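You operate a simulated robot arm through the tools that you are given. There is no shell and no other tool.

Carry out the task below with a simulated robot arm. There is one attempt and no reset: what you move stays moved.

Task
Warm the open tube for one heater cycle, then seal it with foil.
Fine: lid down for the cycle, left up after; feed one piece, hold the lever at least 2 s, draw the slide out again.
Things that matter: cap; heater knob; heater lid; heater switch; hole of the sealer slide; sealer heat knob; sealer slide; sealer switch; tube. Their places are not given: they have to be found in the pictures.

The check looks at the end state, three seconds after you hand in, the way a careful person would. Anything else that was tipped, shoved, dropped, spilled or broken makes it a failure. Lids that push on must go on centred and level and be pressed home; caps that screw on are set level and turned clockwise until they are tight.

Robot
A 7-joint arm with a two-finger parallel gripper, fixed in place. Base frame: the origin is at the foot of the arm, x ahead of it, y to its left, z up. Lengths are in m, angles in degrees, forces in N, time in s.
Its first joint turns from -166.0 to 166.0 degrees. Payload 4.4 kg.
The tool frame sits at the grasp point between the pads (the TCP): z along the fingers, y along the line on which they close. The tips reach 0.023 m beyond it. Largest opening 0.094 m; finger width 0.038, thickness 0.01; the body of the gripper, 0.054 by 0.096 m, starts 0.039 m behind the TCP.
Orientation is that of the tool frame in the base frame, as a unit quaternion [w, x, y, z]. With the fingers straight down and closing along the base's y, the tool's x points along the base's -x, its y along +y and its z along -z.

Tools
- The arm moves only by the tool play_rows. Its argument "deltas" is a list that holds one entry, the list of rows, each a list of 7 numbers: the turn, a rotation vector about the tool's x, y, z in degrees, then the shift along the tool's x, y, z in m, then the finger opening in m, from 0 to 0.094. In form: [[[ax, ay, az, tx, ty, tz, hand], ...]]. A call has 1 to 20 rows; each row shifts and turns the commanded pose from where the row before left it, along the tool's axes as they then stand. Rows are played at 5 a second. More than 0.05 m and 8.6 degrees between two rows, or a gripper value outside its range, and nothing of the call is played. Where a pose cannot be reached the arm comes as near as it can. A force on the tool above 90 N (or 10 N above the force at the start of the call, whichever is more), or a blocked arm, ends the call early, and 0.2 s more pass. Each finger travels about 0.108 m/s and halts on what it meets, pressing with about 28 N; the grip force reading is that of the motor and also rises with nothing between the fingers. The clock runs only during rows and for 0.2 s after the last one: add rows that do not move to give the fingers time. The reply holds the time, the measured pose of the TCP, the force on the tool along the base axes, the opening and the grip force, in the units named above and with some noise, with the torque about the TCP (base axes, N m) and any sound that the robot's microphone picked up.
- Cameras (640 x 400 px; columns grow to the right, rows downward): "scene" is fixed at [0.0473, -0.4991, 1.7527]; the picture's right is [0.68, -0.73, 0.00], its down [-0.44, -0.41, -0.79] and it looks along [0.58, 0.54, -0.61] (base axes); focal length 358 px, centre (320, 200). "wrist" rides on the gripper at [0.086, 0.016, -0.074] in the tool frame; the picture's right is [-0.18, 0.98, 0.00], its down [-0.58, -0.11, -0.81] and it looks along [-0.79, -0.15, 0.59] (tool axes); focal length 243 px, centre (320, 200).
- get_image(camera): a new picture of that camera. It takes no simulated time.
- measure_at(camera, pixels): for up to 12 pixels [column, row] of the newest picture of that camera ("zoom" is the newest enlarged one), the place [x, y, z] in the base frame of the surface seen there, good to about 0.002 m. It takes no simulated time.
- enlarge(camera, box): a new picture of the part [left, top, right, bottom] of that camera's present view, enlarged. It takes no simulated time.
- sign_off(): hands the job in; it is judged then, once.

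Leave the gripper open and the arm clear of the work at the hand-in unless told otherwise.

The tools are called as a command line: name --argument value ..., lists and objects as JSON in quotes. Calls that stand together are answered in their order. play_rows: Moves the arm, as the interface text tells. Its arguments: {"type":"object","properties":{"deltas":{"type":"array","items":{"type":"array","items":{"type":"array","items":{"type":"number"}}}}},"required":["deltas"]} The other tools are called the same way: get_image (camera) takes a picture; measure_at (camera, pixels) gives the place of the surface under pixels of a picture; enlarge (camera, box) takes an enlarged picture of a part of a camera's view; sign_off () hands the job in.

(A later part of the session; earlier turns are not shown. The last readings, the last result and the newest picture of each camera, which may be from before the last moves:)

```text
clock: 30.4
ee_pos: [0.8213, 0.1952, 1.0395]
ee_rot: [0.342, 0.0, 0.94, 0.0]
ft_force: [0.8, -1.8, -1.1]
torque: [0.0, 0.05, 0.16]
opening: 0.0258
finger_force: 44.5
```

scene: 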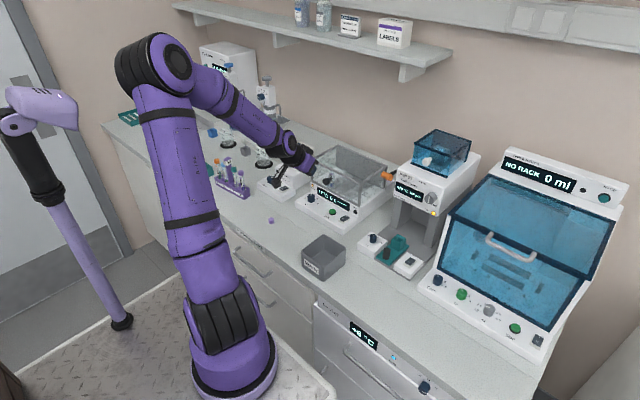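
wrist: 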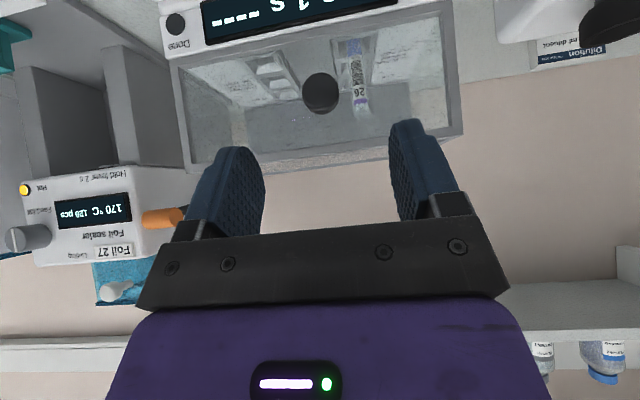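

Gripped. First 30° of opening, retracing the arc.

play_rows --deltas '[[[0, 0, 0, -0.01454, 0, -0.00908, 0.018], [0, 0, 0, -0.0153, 0, -0.00765, 0.018], [0, 0, 0, -0.01591, 0, -0.00636, 0.018], [0, 0, 0, -0.01632, 0, -0.00497, 0.018], [0, 0, 0, -0.0168, 0, -0.00353, 0.018], [0, 0, 0, -0.017, 0, -0.00205, 0.018]]]'

enlarge --camera "scene" --box '[290, 110, 410, 220]'

```text
clock: 31.8
ee_pos: [0.8716, 0.1957, 1.128]
ee_rot: [0.341, -0.001, 0.94, 0.0]
ft_force: [-8.3, -4.7, -1.3]
torque: [0.03, 1.36, 0.17]
opening: 0.0258
finger_force: 45.2
```

```text
3.64 times, centred on (350, 165) of scene
```

zoom: 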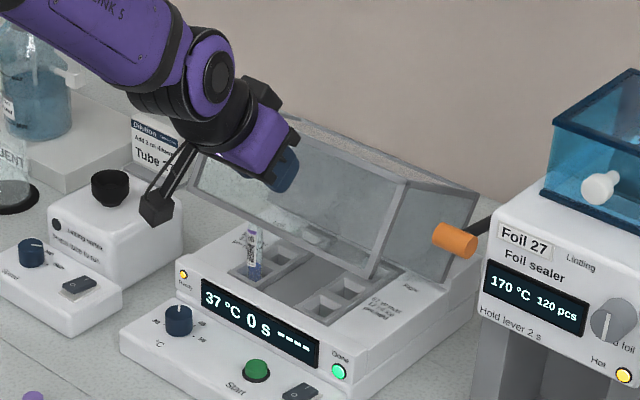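

Lid lifts cleanly. The rest of the arc to fully open.

play_rows --deltas '[[[0, 0, 0, -0.01713, 0, -0.0005, 0.018], [0, 0, 0, -0.01712, 0, 0.00092, 0.018], [0, 0, 0, -0.0169, 0, 0.00243, 0.018], [0, 0, 0, -0.01674, 0, 0.00386, 0.018], [0, 0, 0, -0.01623, 0, 0.0054, 0.018], [0, 0, 0, -0.01578, 0, 0.00672, 0.018], [0, 0, 0, -0.01512, 0, 0.00812, 0.018], [0, 0, 0, -0.01431, 0, 0.0094, 0.018], [0, 0, 0, -0.01349, 0, 0.01054, 0.018], [0, 0, 0, -0.01246, 0, 0.01177, 0.018], [0, 0, 0, -0.01141, 0, 0.01271, 0.018], [0, 0, 0, -0.01028, 0, 0.01373, 0.018]]]'

enlarge --camera "scene" --box '[290, 100, 410, 200]'

```text
clock: 34.4
ee_pos: [1.0626, 0.1945, 1.1776]
ee_rot: [0.343, 0.0, 0.94, 0.0]
ft_force: [-1.1, 1.3, 7.0]
torque: [-0.23, 0.65, 0.03]
opening: 0.0256
finger_force: 45.3
```

```text
4.00 times, centred on (350, 150) of scene
```

zoom: 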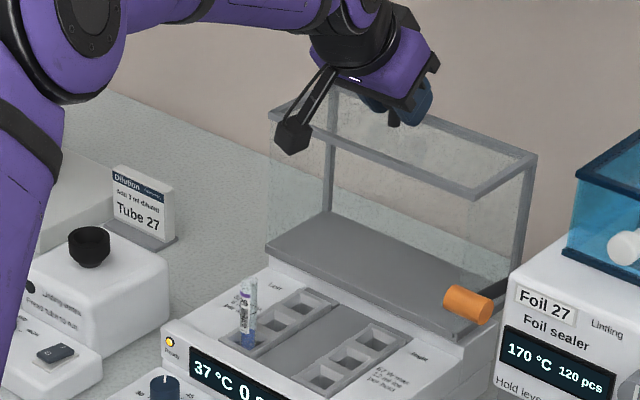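

Lid is back upright. Release, rise straight up, and check that it stays.

play_rows --deltas '[[[0, 0, 0, 0, 0, 0, 0.04], [0, 0, 0, 0, 0, 0, 0.07], [0, 0, 0, 0, 0, 0, 0.08], [0, 0, 0, -0.0171, 0, -0.0204, 0.08], [0, 0, 0, -0.0171, 0, -0.0204, 0.08], [0, 0, 0, -0.0171, 0, -0.0204, 0.08], [0, 0, 0, 0, 0, 0, 0.08]]]'

enlarge --camera "scene" --box '[290, 100, 410, 200]'

```text
clock: 36.0
ee_pos: [1.0619, 0.1958, 1.2563]
ee_rot: [0.342, -0.001, 0.94, 0.0]
ft_force: [0.4, -0.9, 0.2]
torque: [0.01, -0.02, 0.0]
opening: 0.0797
finger_force: 0.1
```

```text
4.00 times, centred on (350, 150) of scene
```

zoom: 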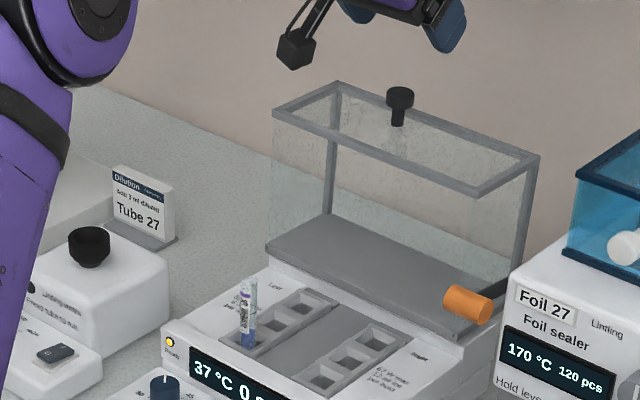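

Lid stays up. Before taking the tube I survey the sealer: moving the wrist camera back to about (0.70, −0.10, 1.30).

play_rows --deltas '[[[0, 0, 0, 0.02475, 0, -0.0265, 0.08], [0, 0, 0, 0.02475, 0, -0.0265, 0.08], [0, 0, 0, 0.02475, 0, -0.0265, 0.08], [0, 0, 0, 0.02475, 0, -0.0265, 0.08], [0, 0, 0, 0.02475, 0, -0.0265, 0.08], [0, 0, 0, 0.02475, 0, -0.0265, 0.08], [0, 0, 0, 0.02475, 0, -0.0265, 0.08], [0, 0, 0, 0.02475, 0, -0.0265, 0.08], [0, 0, 0, 0.02475, 0, -0.0265, 0.08], [0, 0, 0, 0.02475, 0, -0.0265, 0.08], [0, 0, 0, 0, -0.042, 0, 0.08], [0, 0, 0, 0, -0.042, 0, 0.08], [0, 0, 0, 0, -0.042, 0, 0.08], [0, 0, 0, 0, -0.042, 0, 0.08], [0, 0, 0, 0, -0.042, 0, 0.08], [0, 0, 0, 0, -0.042, 0, 0.08], [0, 0, 0, 0, -0.042, 0, 0.08], [0, 0, 0, 0, 0, 0, 0.08]]]'

get_image --camera "wrist"

get_image --camera "scene"

```text
clock: 39.8
ee_pos: [0.7003, -0.0984, 1.2979]
ee_rot: [0.342, 0.001, 0.94, -0.001]
ft_force: [0.0, 0.8, 0.2]
torque: [0.04, 0.01, 0.0]
opening: 0.0801
finger_force: 0.1
```

```text
taken
```

wrist: 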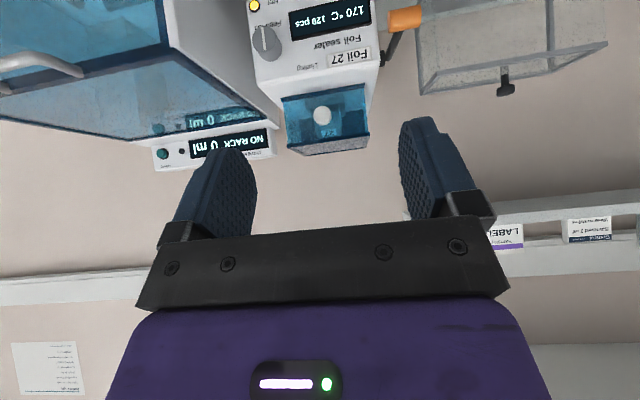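

```text
taken
```

scene: 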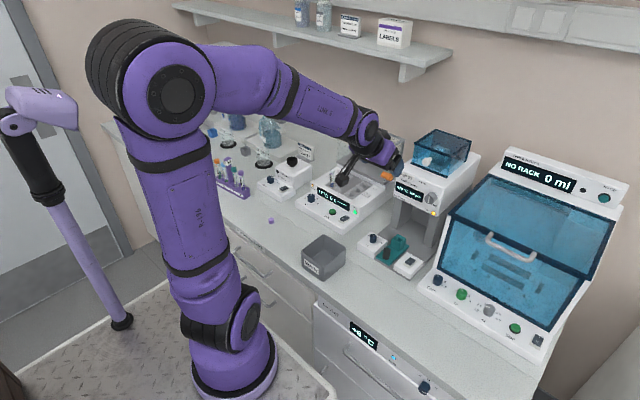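

With the forward tilt the camera looks too high. I tilt back to vertical to see the slide.

play_rows --deltas '[[[0, 8, 0, 0, 0, 0, 0.094], [0, 8, 0, 0, 0, 0, 0.094], [0, 8, 0, 0, 0, 0, 0.094], [0, 8, 0, 0, 0, 0, 0.094], [0, 8, 0, 0, 0, 0, 0.094], [0, 0, 0, 0.03, 0, 0.0, 0.094], [0, 0, 0, 0.03, 0, 0.0, 0.094], [0, 0, 0, 0, 0, 0, 0.094]]]'

get_image --camera "wrist"

enlarge --camera "wrist" --box '[220, 60, 420, 210]'

```text
clock: 41.6
ee_pos: [0.6407, -0.0981, 1.2988]
ee_rot: [0.0, 0.0, 1.0, 0.0]
ft_force: [1.1, 0.2, -0.3]
torque: [0.05, 0.02, 0.03]
opening: 0.0941
finger_force: 0.1
```

```text
taken
```

wrist: 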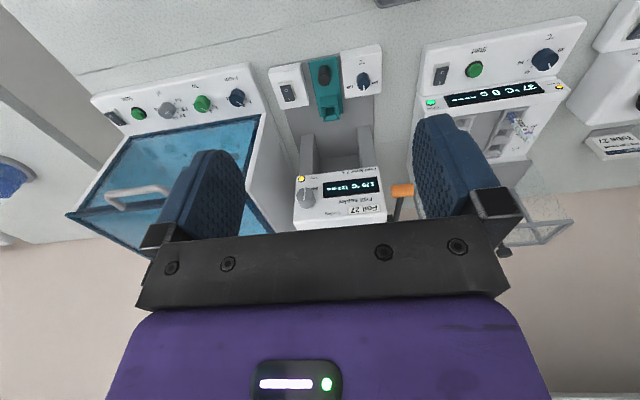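

```text
2.67 times, centred on (320, 135) of wrist
```

zoom: 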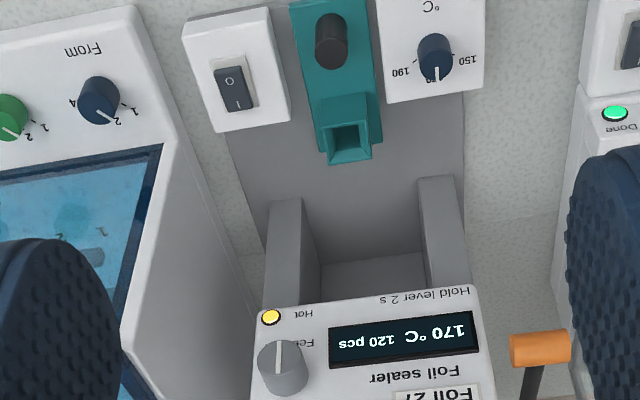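

Clear view of the slide, hole, head, feed knob and lever. Measuring them in this zoom.

measure_at --camera "zoom" --pixels '[[331, 30], [331, 58], [311, 98], [366, 95], [328, 163], [371, 158], [333, 124], [359, 122], [347, 135], [296, 10], [369, 5], [318, 150]]'

measure_at --camera "zoom" --pixels '[[268, 300], [290, 205], [430, 185], [460, 290], [350, 290], [290, 385], [283, 345], [283, 360], [540, 348], [515, 350], [568, 345], [535, 380]]'

measure_at --camera "zoom" --pixels '[[305, 310], [470, 300], [470, 380], [300, 350], [390, 310], [340, 360], [450, 330], [270, 316], [310, 395], [480, 395], [382, 140], [305, 140]]'

```text
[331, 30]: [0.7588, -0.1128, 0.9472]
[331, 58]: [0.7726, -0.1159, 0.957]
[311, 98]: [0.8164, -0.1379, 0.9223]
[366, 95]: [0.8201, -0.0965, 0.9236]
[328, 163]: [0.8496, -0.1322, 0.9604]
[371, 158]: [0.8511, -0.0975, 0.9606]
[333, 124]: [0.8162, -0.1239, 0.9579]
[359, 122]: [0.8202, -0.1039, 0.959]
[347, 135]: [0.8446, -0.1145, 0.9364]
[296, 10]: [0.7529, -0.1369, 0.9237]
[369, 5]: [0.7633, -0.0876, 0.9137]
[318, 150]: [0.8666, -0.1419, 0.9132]
```

```text
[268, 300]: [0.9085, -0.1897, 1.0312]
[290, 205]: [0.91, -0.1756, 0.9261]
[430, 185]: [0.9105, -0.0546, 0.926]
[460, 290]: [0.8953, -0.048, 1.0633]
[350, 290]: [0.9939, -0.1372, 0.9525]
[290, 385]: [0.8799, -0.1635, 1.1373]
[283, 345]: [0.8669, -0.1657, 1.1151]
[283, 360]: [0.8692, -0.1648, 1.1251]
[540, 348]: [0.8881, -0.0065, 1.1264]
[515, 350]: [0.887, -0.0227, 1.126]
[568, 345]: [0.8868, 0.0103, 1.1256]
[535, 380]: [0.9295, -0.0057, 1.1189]
```

```text
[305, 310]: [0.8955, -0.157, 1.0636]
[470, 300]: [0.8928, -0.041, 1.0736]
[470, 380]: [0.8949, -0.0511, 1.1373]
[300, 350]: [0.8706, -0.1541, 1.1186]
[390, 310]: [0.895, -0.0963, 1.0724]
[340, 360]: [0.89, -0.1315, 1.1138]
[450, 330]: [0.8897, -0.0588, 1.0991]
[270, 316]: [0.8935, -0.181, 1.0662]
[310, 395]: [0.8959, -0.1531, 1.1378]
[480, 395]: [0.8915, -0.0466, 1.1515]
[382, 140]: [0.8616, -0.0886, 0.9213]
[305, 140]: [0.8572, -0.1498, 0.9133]
```

Sealer is axis-aligned; head face x≈0.895 with underside z≈1.06, slide centre y≈−0.115. I zoom tight on the holder for the hole centre.

enlarge --camera "wrist" --box '[305, 60, 350, 125]'

enlarge --camera "scene" --box '[375, 225, 420, 265]'

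measure_at --camera "zoom" --pixels '[[300, 140], [300, 155]]'

```text
6.15 times, centred on (328, 92) of wrist
```

zoom: 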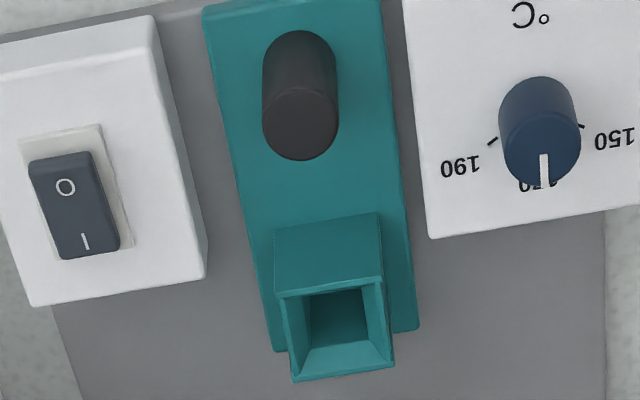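

```text
10.00 times, centred on (398, 245) of scene
```

zoom: 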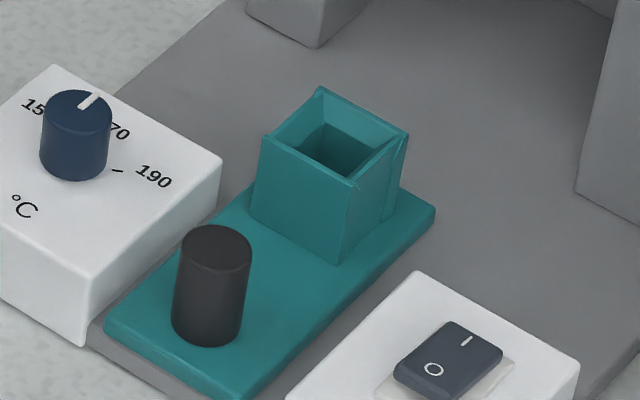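

```text
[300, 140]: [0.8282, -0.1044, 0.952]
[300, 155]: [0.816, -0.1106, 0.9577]
```

measure_at --camera "zoom" --pixels '[[267, 137], [321, 94], [402, 132], [350, 182], [292, 115], [365, 112], [380, 158], [308, 162], [210, 240], [215, 300], [130, 335], [434, 210]]'

```text
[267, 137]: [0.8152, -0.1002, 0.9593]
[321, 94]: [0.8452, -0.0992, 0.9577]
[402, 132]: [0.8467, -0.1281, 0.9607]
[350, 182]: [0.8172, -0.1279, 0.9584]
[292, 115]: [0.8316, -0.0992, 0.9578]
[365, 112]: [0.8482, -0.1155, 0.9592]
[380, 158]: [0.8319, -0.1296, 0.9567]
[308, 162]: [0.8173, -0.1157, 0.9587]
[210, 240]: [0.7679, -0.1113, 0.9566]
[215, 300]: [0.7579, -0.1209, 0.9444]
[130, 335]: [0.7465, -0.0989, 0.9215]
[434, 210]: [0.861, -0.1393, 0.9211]
```

Hole centre ≈ (0.8315, −0.1145), rim z 0.959; slide knob ≈ (0.768, −0.114). Now I go to the tube with a 30° forward tilt (keeps the gripper clear of the sealer head later), stopping above it at z 1.11.

play_rows --deltas '[[[0, -7.5, 0, 0, 0, 0, 0.06], [0, -7.5, 0, 0, 0, 0, 0.06], [0, -7.5, 0, 0, 0, 0, 0.06], [0, -7.5, 0, 0, 0, 0, 0.06], [0, 0, 0, 0, 0.04025, 0, 0.06], [0, 0, 0, 0, 0.04025, 0, 0.06], [0, 0, 0, 0, 0.04025, 0, 0.06], [0, 0, 0, 0, 0.04025, 0, 0.06], [0, 0, 0, 0, 0.04025, 0, 0.06], [0, 0, 0, 0, 0.04025, 0, 0.06], [0, 0, 0, 0, 0.04025, 0, 0.06], [0, 0, 0, 0, 0.04025, 0, 0.06], [0, 0, 0, 0, 0, 0, 0.06]]]'

play_rows --deltas '[[[0, 0, 0, -0.0156, 0, 0.0363, 0.06], [0, 0, 0, -0.0156, 0, 0.0363, 0.06], [0, 0, 0, -0.0156, 0, 0.0363, 0.06], [0, 0, 0, -0.0156, 0, 0.0363, 0.06], [0, 0, 0, -0.0156, 0, 0.0363, 0.06], [0, 0, 0, -0.0156, 0, 0.0363, 0.06], [0, 0, 0, -0.0156, 0, 0.0363, 0.06], [0, 0, 0, -0.0156, 0, 0.0363, 0.06], [0, 0, 0, 0, 0, 0, 0.06]]]'

get_image --camera "wrist"

enlarge --camera "scene" --box '[300, 130, 400, 210]'

```text
clock: 44.4
ee_pos: [0.6419, 0.2227, 1.299]
ee_rot: [0.26, 0.001, 0.966, -0.001]
ft_force: [-0.3, -0.2, -0.7]
torque: [-0.01, -0.04, -0.03]
opening: 0.0601
finger_force: 0.0
```

```text
clock: 46.4
ee_pos: [0.8945, 0.2225, 1.1078]
ee_rot: [0.258, 0.0, 0.966, 0.0]
ft_force: [-0.4, 0.1, 0.0]
torque: [0.05, 0.01, -0.01]
opening: 0.06
finger_force: 0.0
```

```text
taken
```

wrist: 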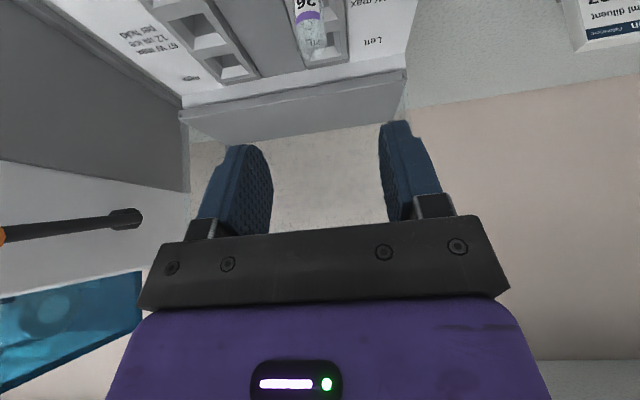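

```text
5.00 times, centred on (350, 170) of scene
```

zoom: 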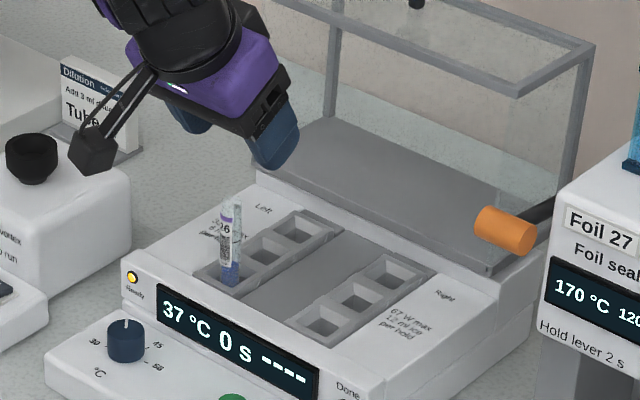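

Above the tube. I measure it from the wrist (tube at (308,30)) to fine-tune.

enlarge --camera "wrist" --box '[270, 0, 350, 80]'

measure_at --camera "zoom" --pixels '[[300, 20], [300, 80], [260, 75], [345, 65], [320, 140], [285, 100], [345, 100], [310, 210], [315, 250], [285, 150], [350, 150]]'

```text
5.00 times, centred on (310, 40) of wrist
```

zoom: 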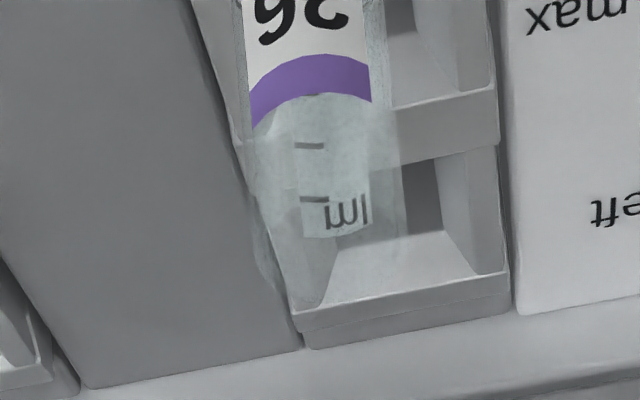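

```text
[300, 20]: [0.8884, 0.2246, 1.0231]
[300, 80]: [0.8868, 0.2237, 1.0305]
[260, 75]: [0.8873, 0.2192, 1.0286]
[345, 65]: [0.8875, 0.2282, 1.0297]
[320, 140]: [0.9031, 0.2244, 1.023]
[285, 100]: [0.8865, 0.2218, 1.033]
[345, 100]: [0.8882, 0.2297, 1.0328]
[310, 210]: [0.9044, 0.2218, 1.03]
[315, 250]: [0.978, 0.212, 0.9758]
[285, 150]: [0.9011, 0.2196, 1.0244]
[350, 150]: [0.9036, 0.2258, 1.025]
```

Tube centre ≈ (0.895, 0.2235). Descend to z 1.02 and close gently.

play_rows --deltas '[[[0, 0, 0, 0.011, 0.0003, 0.019, 0.06], [0, 0, 0, 0.011, 0.0003, 0.019, 0.06], [0, 0, 0, 0.011, 0.0003, 0.019, 0.06], [0, 0, 0, 0.011, 0.0003, 0.019, 0.06], [0, 0, 0, 0, 0, 0, 0.06]]]'

get_image --camera "wrist"

enlarge --camera "scene" --box '[310, 150, 370, 205]'

```text
clock: 47.6
ee_pos: [0.8933, 0.2246, 1.0218]
ee_rot: [0.259, -0.001, 0.966, 0.0]
ft_force: [0.0, 1.0, -0.2]
torque: [0.01, 0.0, 0.0]
opening: 0.0602
finger_force: 0.2
```

```text
taken
```

wrist: 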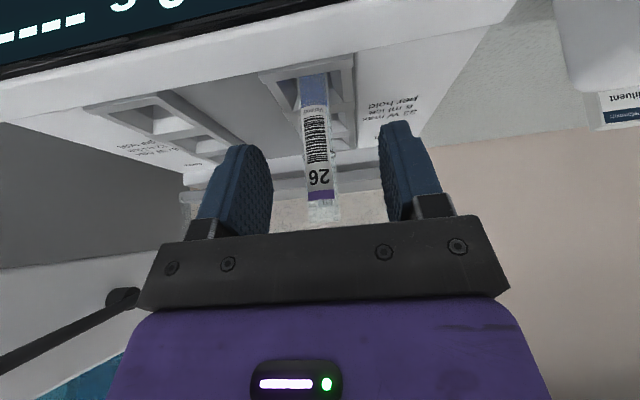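

```text
7.27 times, centred on (340, 178) of scene
```

zoom: 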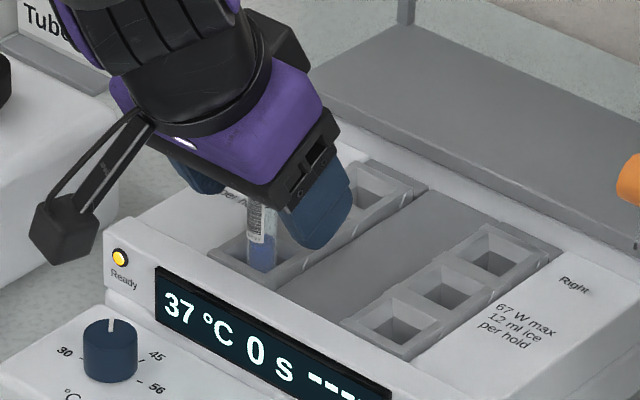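

Tube sits between the pads with no contact. Closing.

play_rows --deltas '[[[0, 0, 0, 0, 0, 0, 0.04], [0, 0, 0, 0, 0, 0, 0.025], [0, 0, 0, 0, 0, 0, 0.014], [0, 0, 0, 0, 0, 0, 0.012], [0, 0, 0, 0, 0, 0, 0.012]]]'

enlarge --camera "scene" --box '[310, 150, 370, 205]'

get_image --camera "wrist"

```text
clock: 48.8
ee_pos: [0.8931, 0.2249, 1.0219]
ee_rot: [0.259, 0.001, 0.966, -0.001]
ft_force: [0.1, 0.6, -0.2]
torque: [0.0, 0.02, 0.0]
opening: 0.0144
finger_force: 27.1
```

```text
7.27 times, centred on (340, 178) of scene
```

zoom: 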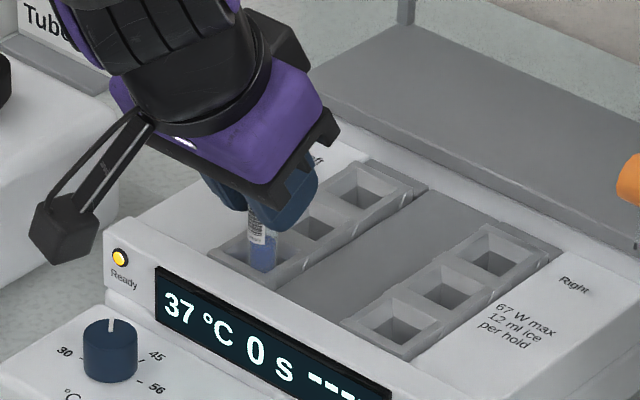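

```text
taken
```

wrist: 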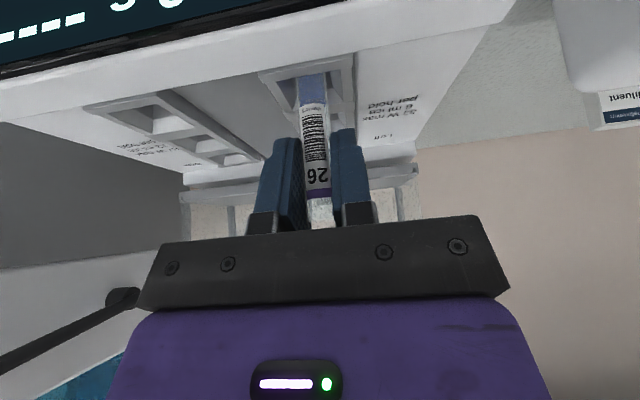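

Gripped at 14.4 mm. Lift straight up 0.12 m.

play_rows --deltas '[[[0, 0, 0, -0.006, 0, -0.0104, 0.012], [0, 0, 0, -0.006, 0, -0.0104, 0.012], [0, 0, 0, -0.012, 0, -0.0208, 0.012], [0, 0, 0, -0.012, 0, -0.0208, 0.012], [0, 0, 0, -0.012, 0, -0.0208, 0.012], [0, 0, 0, -0.012, 0, -0.0208, 0.012], [0, 0, 0, 0, 0, 0, 0.012]]]'

enlarge --camera "scene" --box '[300, 120, 370, 190]'

get_image --camera "wrist"

```text
clock: 50.4
ee_pos: [0.8936, 0.2241, 1.1424]
ee_rot: [0.259, 0.0, 0.966, 0.0]
ft_force: [0.7, 1.0, -0.1]
torque: [0.01, -0.02, 0.0]
opening: 0.0142
finger_force: 28.0
```

```text
5.71 times, centred on (335, 155) of scene
```

zoom: 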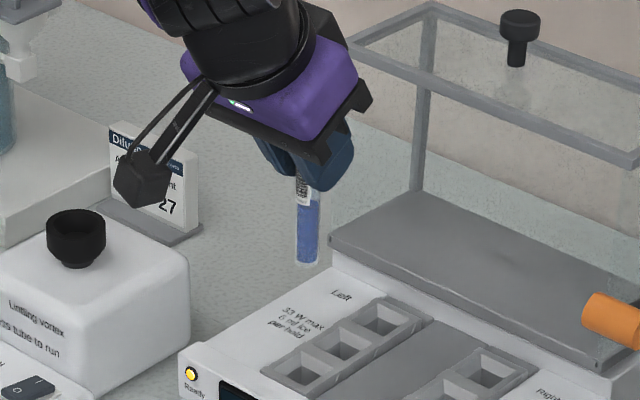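

```text
taken
```

wrist: 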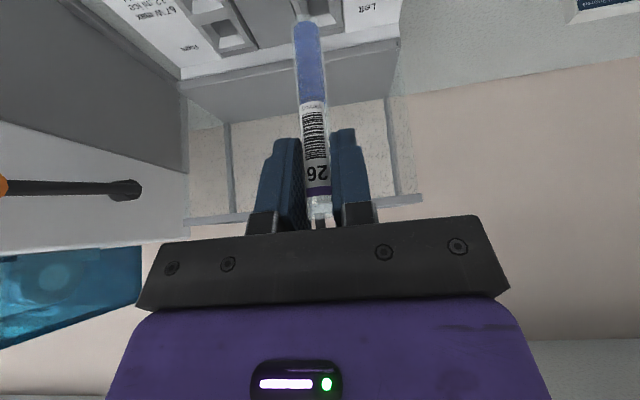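

Tube is out, upright. I measure its bottom end.

measure_at --camera "zoom" --pixels '[[308, 262], [307, 255], [308, 240], [297, 240], [318, 240], [308, 205], [303, 185]]'

measure_at --camera "wrist" --pixels '[[308, 24], [308, 32], [311, 70], [315, 130], [318, 190], [308, 50]]'

```text
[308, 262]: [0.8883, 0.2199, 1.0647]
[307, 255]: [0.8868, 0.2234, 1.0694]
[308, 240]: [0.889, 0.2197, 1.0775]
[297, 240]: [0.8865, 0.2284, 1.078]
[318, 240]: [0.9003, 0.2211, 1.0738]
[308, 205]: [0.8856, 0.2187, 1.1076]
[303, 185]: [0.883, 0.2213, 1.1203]
```

```text
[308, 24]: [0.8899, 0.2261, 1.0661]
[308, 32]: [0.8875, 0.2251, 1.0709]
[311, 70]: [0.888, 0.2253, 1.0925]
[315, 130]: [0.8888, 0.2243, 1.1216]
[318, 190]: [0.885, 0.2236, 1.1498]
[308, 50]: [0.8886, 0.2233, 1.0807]
```

Tube bottom is 0.079 below the TCP. Carry it up and back, then across to y −0.1145.

play_rows --deltas '[[[0, 0, 0, 0.0159, 0, -0.02204, 0.012], [0, 0, 0, 0.0159, 0, -0.02204, 0.012], [0, 0, 0, 0.0159, 0, -0.02204, 0.012], [0, 0, 0, 0.0159, 0, -0.02204, 0.012], [0, 0, 0, 0.0159, 0, -0.02204, 0.012], [0, 0, 0, 0.0159, 0, -0.02204, 0.012], [0, 0, 0, 0.0159, 0, -0.02204, 0.012], [0, 0, 0, 0, -0.0308, 0, 0.012], [0, 0, 0, 0, -0.0308, 0, 0.012], [0, 0, 0, 0, -0.0308, 0, 0.012], [0, 0, 0, 0, -0.0308, 0, 0.012], [0, 0, 0, 0, -0.0308, 0, 0.012], [0, 0, 0, 0, -0.0308, 0, 0.012], [0, 0, 0, 0, -0.0308, 0, 0.012], [0, 0, 0, 0, -0.0308, 0, 0.012], [0, 0, 0, 0, -0.0308, 0, 0.012], [0, 0, 0, 0, -0.0308, 0, 0.012], [0, 0, 0, 0, -0.0308, 0, 0.012], [0, 0, 0, 0, 0, 0, 0.012]]]'

```text
clock: 54.4
ee_pos: [0.7209, -0.1161, 1.2209]
ee_rot: [0.258, 0.0, 0.966, 0.0]
ft_force: [0.4, 0.4, 0.0]
torque: [-0.01, 0.01, 0.01]
opening: 0.014
finger_force: 28.5
```

Now forward and down to above the hole, TCP (0.8295, −0.1145, 1.10).

play_rows --deltas '[[[0, 0, 0, -0.0056, 0.0002, 0.0265, 0.012], [0, 0, 0, -0.0056, 0.0002, 0.0265, 0.012], [0, 0, 0, -0.0056, 0.0002, 0.0265, 0.012], [0, 0, 0, -0.0056, 0.0002, 0.0265, 0.012], [0, 0, 0, -0.0056, 0.0002, 0.0265, 0.012], [0, 0, 0, -0.0056, 0.0002, 0.0265, 0.012], [0, 0, 0, 0, 0, 0, 0.012]]]'

get_image --camera "wrist"

enlarge --camera "scene" --box '[365, 190, 435, 270]'

```text
clock: 56.0
ee_pos: [0.8291, -0.1137, 1.099]
ee_rot: [0.258, 0.0, 0.966, 0.0]
ft_force: [-0.5, 0.5, -0.3]
torque: [0.01, -0.01, 0.02]
opening: 0.0139
finger_force: 27.9
```

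```text
taken
```

wrist: 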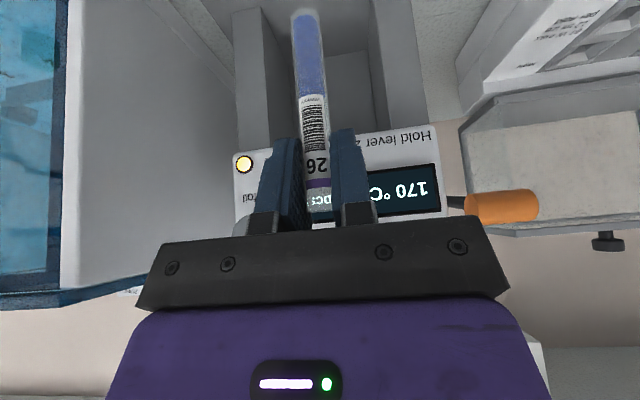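

```text
5.00 times, centred on (400, 230) of scene
```

zoom: 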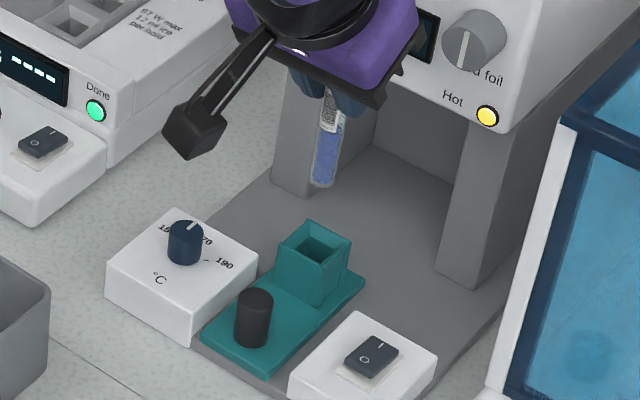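

Tube looks upright. I measure its lower end and the hole rim again from the scene.

measure_at --camera "zoom" --pixels '[[322, 180], [324, 165], [326, 140], [315, 165], [334, 165], [279, 248], [310, 223], [350, 240], [322, 272]]'

measure_at --camera "wrist" --pixels '[[305, 18], [307, 40], [312, 110], [309, 70]]'

```text
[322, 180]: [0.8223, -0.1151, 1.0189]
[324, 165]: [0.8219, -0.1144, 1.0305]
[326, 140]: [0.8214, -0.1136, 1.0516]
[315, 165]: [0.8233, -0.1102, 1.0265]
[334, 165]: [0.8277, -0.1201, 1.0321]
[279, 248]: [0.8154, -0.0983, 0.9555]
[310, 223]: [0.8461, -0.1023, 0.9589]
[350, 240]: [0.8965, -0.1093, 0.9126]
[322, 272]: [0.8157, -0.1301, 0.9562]
```

```text
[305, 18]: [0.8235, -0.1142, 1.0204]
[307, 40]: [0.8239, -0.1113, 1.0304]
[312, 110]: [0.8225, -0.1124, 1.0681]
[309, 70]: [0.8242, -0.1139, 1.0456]
```

Tube ≈ (0.830, −0.1125) against hole ≈ (0.831, −0.1145): shift −1.5 mm in y, lower to the rim, then slowly in.

play_rows --deltas '[[[0, 0, 0, -0.001, -0.0015, 0, 0.012], [0, 0, 0, 0.01, 0, 0.0173, 0.012], [0, 0, 0, 0.01, 0, 0.0173, 0.012], [0, 0, 0, 0.008, 0, 0.0139, 0.012], [0, 0, 0, 0.0025, 0, 0.0043, 0.012], [0, 0, 0, 0.0025, 0, 0.0043, 0.012], [0, 0, 0, 0.0025, 0, 0.0043, 0.012], [0, 0, 0, 0, 0, 0, 0.012]]]'

enlarge --camera "scene" --box '[370, 215, 430, 265]'

get_image --camera "wrist"

```text
clock: 57.8
ee_pos: [0.8294, -0.1156, 1.0292]
ee_rot: [0.259, 0.0, 0.966, 0.0]
ft_force: [6.4, 1.4, 0.9]
torque: [0.2, -0.5, 0.02]
opening: 0.0141
finger_force: 27.8
```

```text
8.00 times, centred on (400, 240) of scene
```

zoom: 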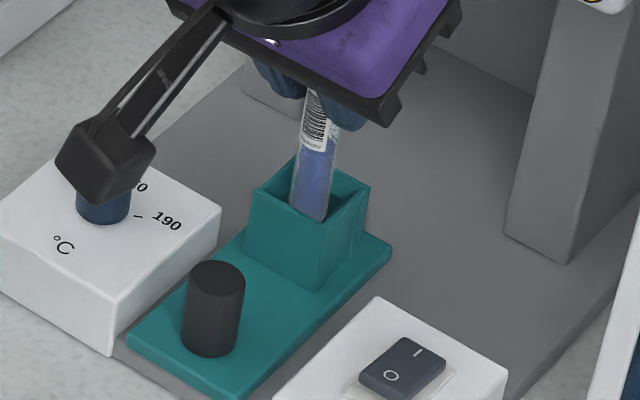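

```text
taken
```

wrist: 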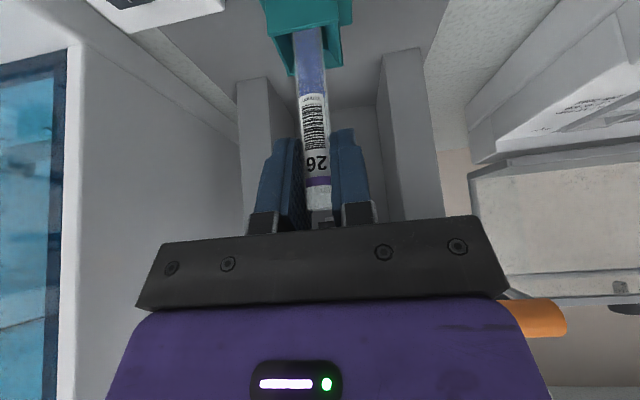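

+6 N in x means the tube's end is against the front chamfer; I shift 2.5 mm forward (+x).

play_rows --deltas '[[[0, 0, 0, -0.0022, 0, 0.00125, 0.012], [0, 0, 0, 0, 0, 0, 0.012]]]'

```text
clock: 58.4
ee_pos: [0.8322, -0.115, 1.0289]
ee_rot: [0.258, 0.0, 0.966, 0.0]
ft_force: [0.0, -0.1, -0.6]
torque: [0.0, -0.03, 0.0]
opening: 0.0139
finger_force: 28.2
```

Force gone. Continue down 12 mm.

play_rows --deltas '[[[0, 0, 0, 0.0015, 0, 0.0026, 0.012], [0, 0, 0, 0.0015, 0, 0.0026, 0.012], [0, 0, 0, 0.0015, 0, 0.0026, 0.012], [0, 0, 0, 0.0015, 0, 0.0026, 0.012], [0, 0, 0, 0, 0, 0, 0.012]]]'

enlarge --camera "scene" --box '[370, 215, 430, 265]'

```text
clock: 59.6
ee_pos: [0.8336, -0.1148, 1.0168]
ee_rot: [0.259, -0.001, 0.966, 0.0]
ft_force: [-0.6, 0.0, 0.1]
torque: [0.0, 0.01, 0.02]
opening: 0.0139
finger_force: 27.7
```

```text
8.00 times, centred on (400, 240) of scene
```

zoom: 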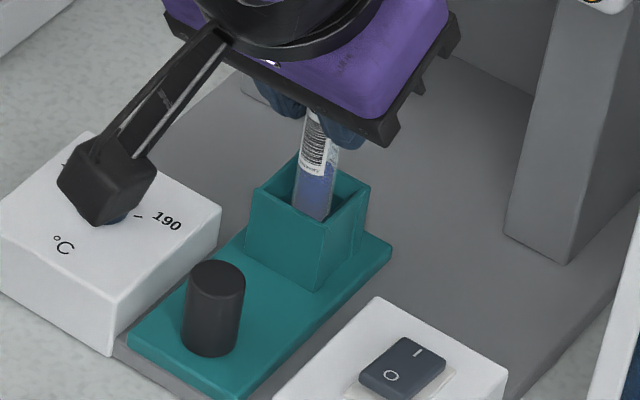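

Going in freely. Continue in 2.5 mm steps until it bottoms.

play_rows --deltas '[[[0, 0, 0, 0.00125, 0, 0.00217, 0.012], [0, 0, 0, 0.00125, 0, 0.00217, 0.012], [0, 0, 0, 0.00125, 0, 0.00217, 0.012], [0, 0, 0, 0, 0, 0, 0.012]]]'

measure_at --camera "scene" --pixels '[[399, 235]]'

```text
clock: 60.6
ee_pos: [0.8336, -0.1153, 1.0124]
ee_rot: [0.26, 0.0, 0.966, -0.001]
ft_force: [1.1, 2.9, 29.4]
torque: [0.48, -0.1, 0.06]
opening: 0.0142
finger_force: 28.6
```

```text
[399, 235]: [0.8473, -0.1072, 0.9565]
```

It bottomed (29 N up). Relieve 3 mm, open, then look.

play_rows --deltas '[[[0, 0, 0, -0.0013, 0, -0.0022, 0.012], [0, 0, 0, 0, 0, 0, 0.02], [0, 0, 0, 0, 0, 0, 0.04], [0, 0, 0, 0, 0, 0, 0.05], [0, 0, 0, 0, 0, 0, 0.05]]]'

enlarge --camera "scene" --box '[370, 215, 430, 265]'

get_image --camera "wrist"

```text
clock: 61.8
ee_pos: [0.8332, -0.1154, 1.0125]
ee_rot: [0.259, 0.0, 0.966, 0.0]
ft_force: [0.8, 0.6, -0.1]
torque: [0.03, 0.03, 0.01]
opening: 0.0501
finger_force: 0.0
```

```text
8.00 times, centred on (400, 240) of scene
```

zoom: 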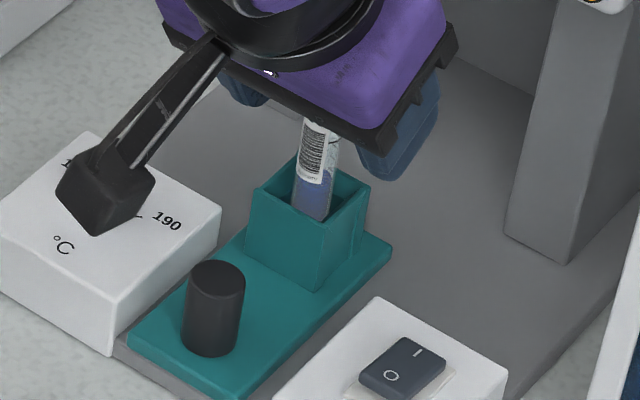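

```text
taken
```

wrist: 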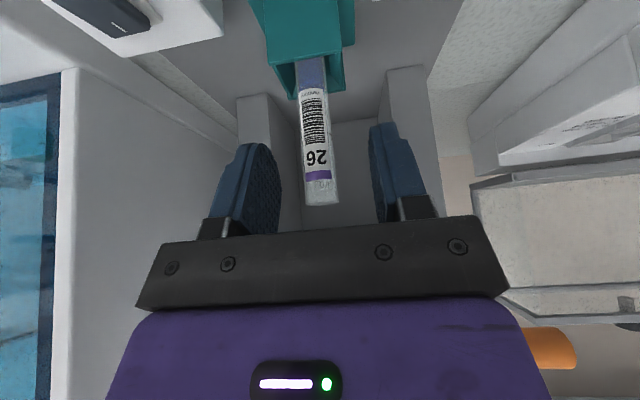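

Tube stands upright in the slide. Back off along the tool axis and view.

play_rows --deltas '[[[0, 0, 0, 0, 0, -0.02, 0.05], [0, 0, 0, 0, 0, -0.03, 0.05], [0, 0, 0, 0, 0, -0.04, 0.05], [0, 0, 0, 0, 0, -0.04, 0.05], [0, 0, 0, 0, 0, 0, 0.02], [0, 0, 0, 0, 0, 0, 0.0], [0, 0, 0, 0, 0, 0, 0.0]]]'

get_image --camera "wrist"

enlarge --camera "scene" --box '[360, 170, 460, 280]'

```text
clock: 63.4
ee_pos: [0.7684, -0.1145, 1.1253]
ee_rot: [0.259, 0.0, 0.966, 0.0]
ft_force: [0.6, 0.8, 0.5]
torque: [0.03, 0.0, 0.01]
opening: 0.0002
finger_force: 27.8
```

```text
taken
```

wrist: 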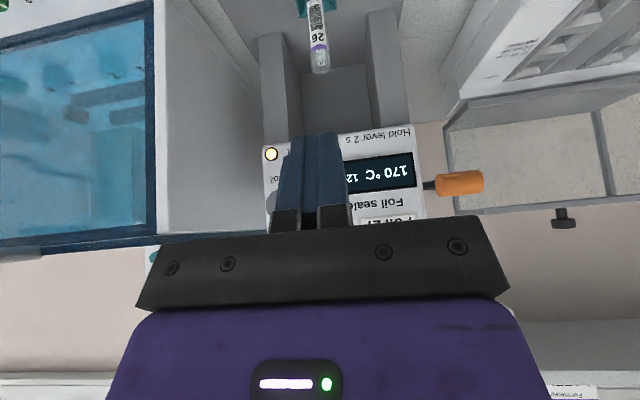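

```text
3.64 times, centred on (410, 225) of scene
```

zoom: 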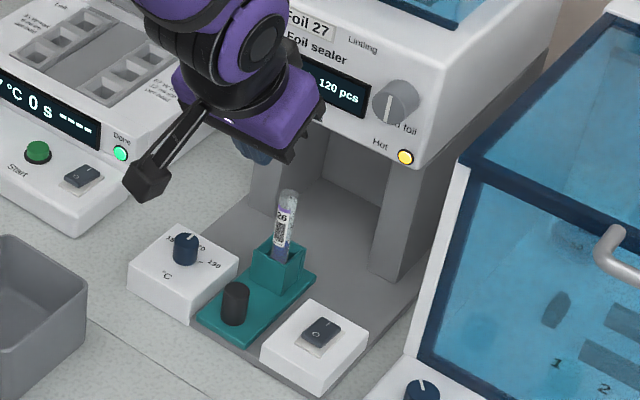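

Next the slide. I measure the gaps between the slide knob and the two white boxes to see if the fingers fit around it.

enlarge --camera "scene" --box '[370, 225, 425, 280]'

measure_at --camera "zoom" --pixels '[[262, 150], [180, 225], [80, 165], [380, 270], [300, 340], [230, 180], [230, 200], [232, 230], [220, 240], [245, 240], [300, 275], [330, 300]]'

```text
7.27 times, centred on (398, 252) of scene
```

zoom: 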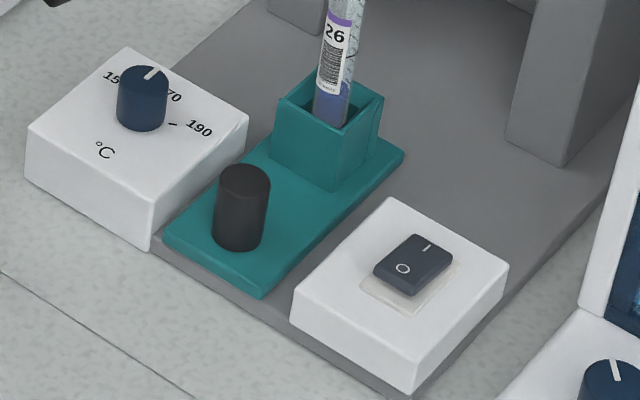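

```text
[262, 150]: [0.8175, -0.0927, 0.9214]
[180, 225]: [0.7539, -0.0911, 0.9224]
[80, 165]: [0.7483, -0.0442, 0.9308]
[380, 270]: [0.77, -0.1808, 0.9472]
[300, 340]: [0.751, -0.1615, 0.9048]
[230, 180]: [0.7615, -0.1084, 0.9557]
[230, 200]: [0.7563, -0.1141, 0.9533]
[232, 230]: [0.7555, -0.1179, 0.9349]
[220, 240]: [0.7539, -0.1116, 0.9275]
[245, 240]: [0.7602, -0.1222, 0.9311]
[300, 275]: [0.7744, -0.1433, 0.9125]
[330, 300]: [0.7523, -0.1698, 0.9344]
```

measure_at --camera "zoom" --pixels '[[150, 197], [240, 118], [195, 155], [392, 202], [300, 288], [345, 245], [242, 172], [245, 185], [130, 140], [160, 85], [235, 250], [160, 236]]'

```text
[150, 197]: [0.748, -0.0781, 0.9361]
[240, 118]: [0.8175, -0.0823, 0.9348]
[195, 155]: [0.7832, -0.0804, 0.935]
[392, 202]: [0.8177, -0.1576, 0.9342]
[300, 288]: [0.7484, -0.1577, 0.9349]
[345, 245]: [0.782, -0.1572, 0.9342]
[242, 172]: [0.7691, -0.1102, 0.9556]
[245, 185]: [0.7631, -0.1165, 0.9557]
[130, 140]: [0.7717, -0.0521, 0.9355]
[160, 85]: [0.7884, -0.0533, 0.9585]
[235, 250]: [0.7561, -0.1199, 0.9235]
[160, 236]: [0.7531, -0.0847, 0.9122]
```

Gap between boxes y −0.157…−0.080, tops z 0.935; knob ≈ (0.766, −0.1135), top 0.957. With a 44 mm opening the fingers fit. Descend over the knob to z 1.0 first.

play_rows --deltas '[[[0, 0, 0, 0.0174, 0.0003, 0.0261, 0.044], [0, 0, 0, 0.0174, 0.0003, 0.0261, 0.044], [0, 0, 0, 0.0174, 0.0003, 0.0261, 0.044], [0, 0, 0, 0.0174, 0.0003, 0.0261, 0.044], [0, 0, 0, 0, 0, 0, 0.044]]]'

get_image --camera "wrist"

enlarge --camera "scene" --box '[360, 210, 430, 280]'

```text
clock: 64.6
ee_pos: [0.7594, -0.1133, 0.9999]
ee_rot: [0.259, 0.001, 0.966, -0.001]
ft_force: [-0.7, 0.1, 0.4]
torque: [0.03, 0.0, 0.02]
opening: 0.0443
finger_force: 0.0
```

```text
taken
```

wrist: 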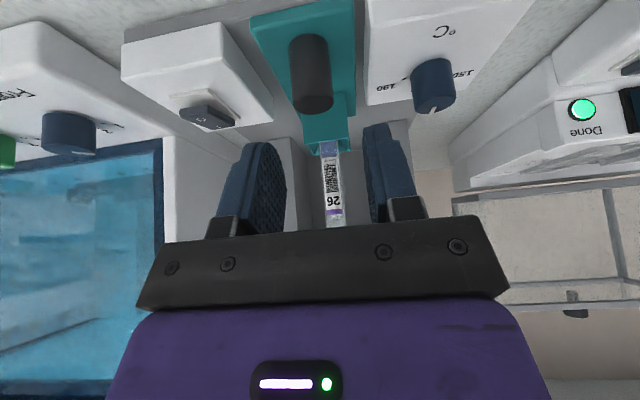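

```text
5.71 times, centred on (395, 245) of scene
```

zoom: 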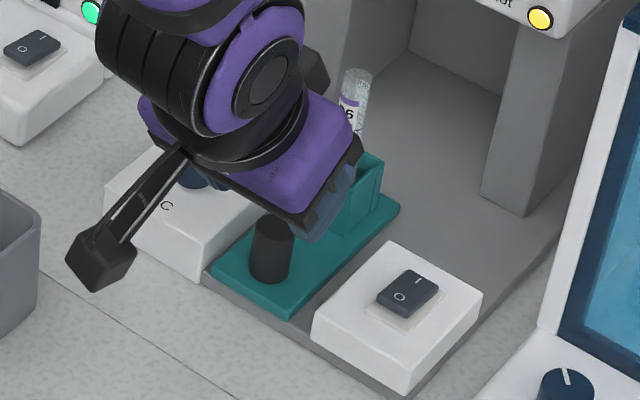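

Check the knob from the wrist, at (312,95).

measure_at --camera "wrist" --pixels '[[312, 98], [312, 108], [297, 95], [328, 95], [310, 60], [270, 148], [372, 130]]'

```text
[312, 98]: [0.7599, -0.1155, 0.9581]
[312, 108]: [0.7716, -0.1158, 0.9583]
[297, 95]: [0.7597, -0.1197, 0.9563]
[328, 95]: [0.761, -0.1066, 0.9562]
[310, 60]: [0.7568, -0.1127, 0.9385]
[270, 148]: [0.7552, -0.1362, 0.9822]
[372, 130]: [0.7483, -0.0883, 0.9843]
```

Aligned. Descend 40 mm and grip the slide knob.

play_rows --deltas '[[[0, 0, 0, 0.0067, -0.0003, 0.0115, 0.044], [0, 0, 0, 0.0067, -0.0003, 0.0115, 0.044], [0, 0, 0, 0.0067, 0, 0.0115, 0.044], [0, 0, 0, 0, 0, 0, 0.044], [0, 0, 0, 0, 0, 0, 0.03], [0, 0, 0, 0, 0, 0, 0.016], [0, 0, 0, 0, 0, 0, 0.014]]]'

get_image --camera "wrist"

enlarge --camera "scene" --box '[360, 210, 430, 280]'

```text
clock: 66.2
ee_pos: [0.7594, -0.1093, 0.9625]
ee_rot: [0.262, -0.002, 0.965, 0.001]
ft_force: [-1.0, 42.5, 72.4]
torque: [3.13, 0.32, -0.16]
opening: 0.0333
finger_force: 22.2
```

```text
taken
```

wrist: 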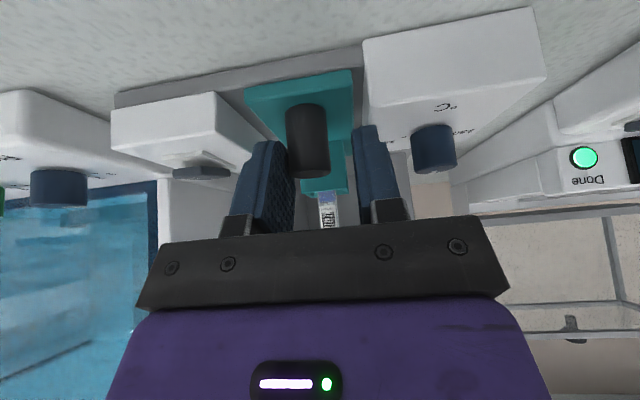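

```text
5.71 times, centred on (395, 245) of scene
```

zoom: 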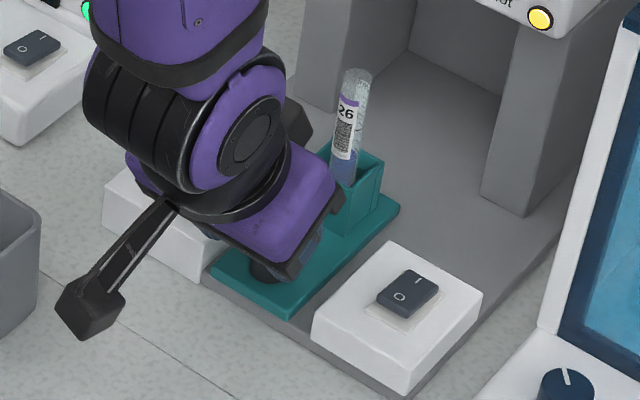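

The upward force (72 N, on the +y side) shows the left finger landed on the heat-knob box. I raise at once to z 0.99 and look.

play_rows --deltas '[[[0, 0, 0, -0.005, 0, -0.0087, 0.044], [0, 0, 0, -0.01, 0, -0.0173, 0.044], [0, 0, 0, 0, 0, 0, 0.03], [0, 0, 0, 0, 0, 0, 0.03], [0, 0, 0, 0, 0, 0, 0.03]]]'

get_image --camera "wrist"

enlarge --camera "wrist" --box '[220, 30, 440, 240]'

```text
clock: 67.4
ee_pos: [0.7592, -0.1156, 0.9894]
ee_rot: [0.259, 0.0, 0.966, 0.0]
ft_force: [0.4, 0.1, 0.2]
torque: [0.02, -0.02, -0.02]
opening: 0.03
finger_force: 0.0
```

```text
taken
```

wrist: 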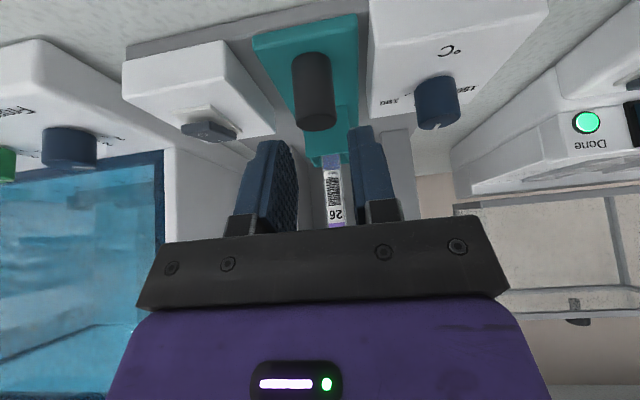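

```text
1.90 times, centred on (330, 135) of wrist
```

zoom: 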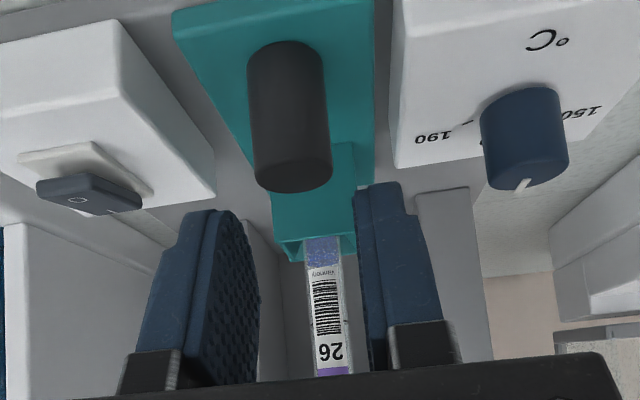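

Nothing shifted. I measure the finger outlines against the box edge.

measure_at --camera "zoom" --pixels '[[360, 195], [380, 190], [405, 200], [415, 215], [430, 300], [365, 300], [190, 215], [240, 225], [400, 160], [392, 60], [250, 260], [165, 260]]'

```text
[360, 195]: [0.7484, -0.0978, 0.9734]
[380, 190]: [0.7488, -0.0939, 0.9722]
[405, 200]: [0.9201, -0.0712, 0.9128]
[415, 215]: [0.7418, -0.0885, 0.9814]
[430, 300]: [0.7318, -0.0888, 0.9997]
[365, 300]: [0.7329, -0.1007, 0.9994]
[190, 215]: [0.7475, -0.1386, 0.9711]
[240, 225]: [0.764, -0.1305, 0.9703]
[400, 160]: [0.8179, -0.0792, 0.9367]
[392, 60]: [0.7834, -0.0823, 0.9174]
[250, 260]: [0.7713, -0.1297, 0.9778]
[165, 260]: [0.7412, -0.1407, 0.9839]
```

At 30 mm opening the fingers (y −0.141…−0.089) clear both boxes and the knob. Descend again.

play_rows --deltas '[[[0, 0, 0, 0.0048, 0.001, 0.0084, 0.03], [0, 0, 0, 0.0048, 0, 0.0084, 0.03], [0, 0, 0, 0.0049, 0, 0.0084, 0.03], [0, 0, 0, 0, 0, 0, 0.03]]]'

```text
clock: 68.4
ee_pos: [0.7586, -0.1152, 0.9602]
ee_rot: [0.259, 0.0, 0.966, 0.0]
ft_force: [0.1, 0.2, -0.4]
torque: [0.0, -0.02, 0.04]
opening: 0.03
finger_force: 0.0
```

Free descent to z 0.960. Now close on the slide knob.

play_rows --deltas '[[[0, 0, 0, 0, 0, 0, 0.022], [0, 0, 0, 0, 0, 0, 0.016], [0, 0, 0, 0, 0, 0, 0.014], [0, 0, 0, 0, 0, 0, 0.014]]]'

get_image --camera "wrist"

```text
clock: 69.4
ee_pos: [0.76, -0.1149, 0.9607]
ee_rot: [0.259, 0.001, 0.966, 0.0]
ft_force: [0.8, -17.6, -0.8]
torque: [0.13, 0.01, -0.18]
opening: 0.021
finger_force: 44.5
```

```text
taken
```

wrist: 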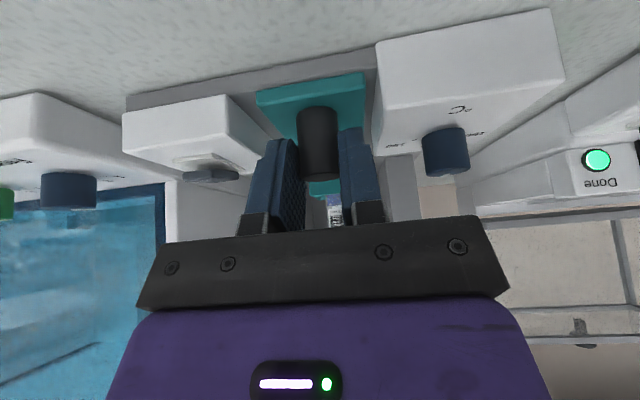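

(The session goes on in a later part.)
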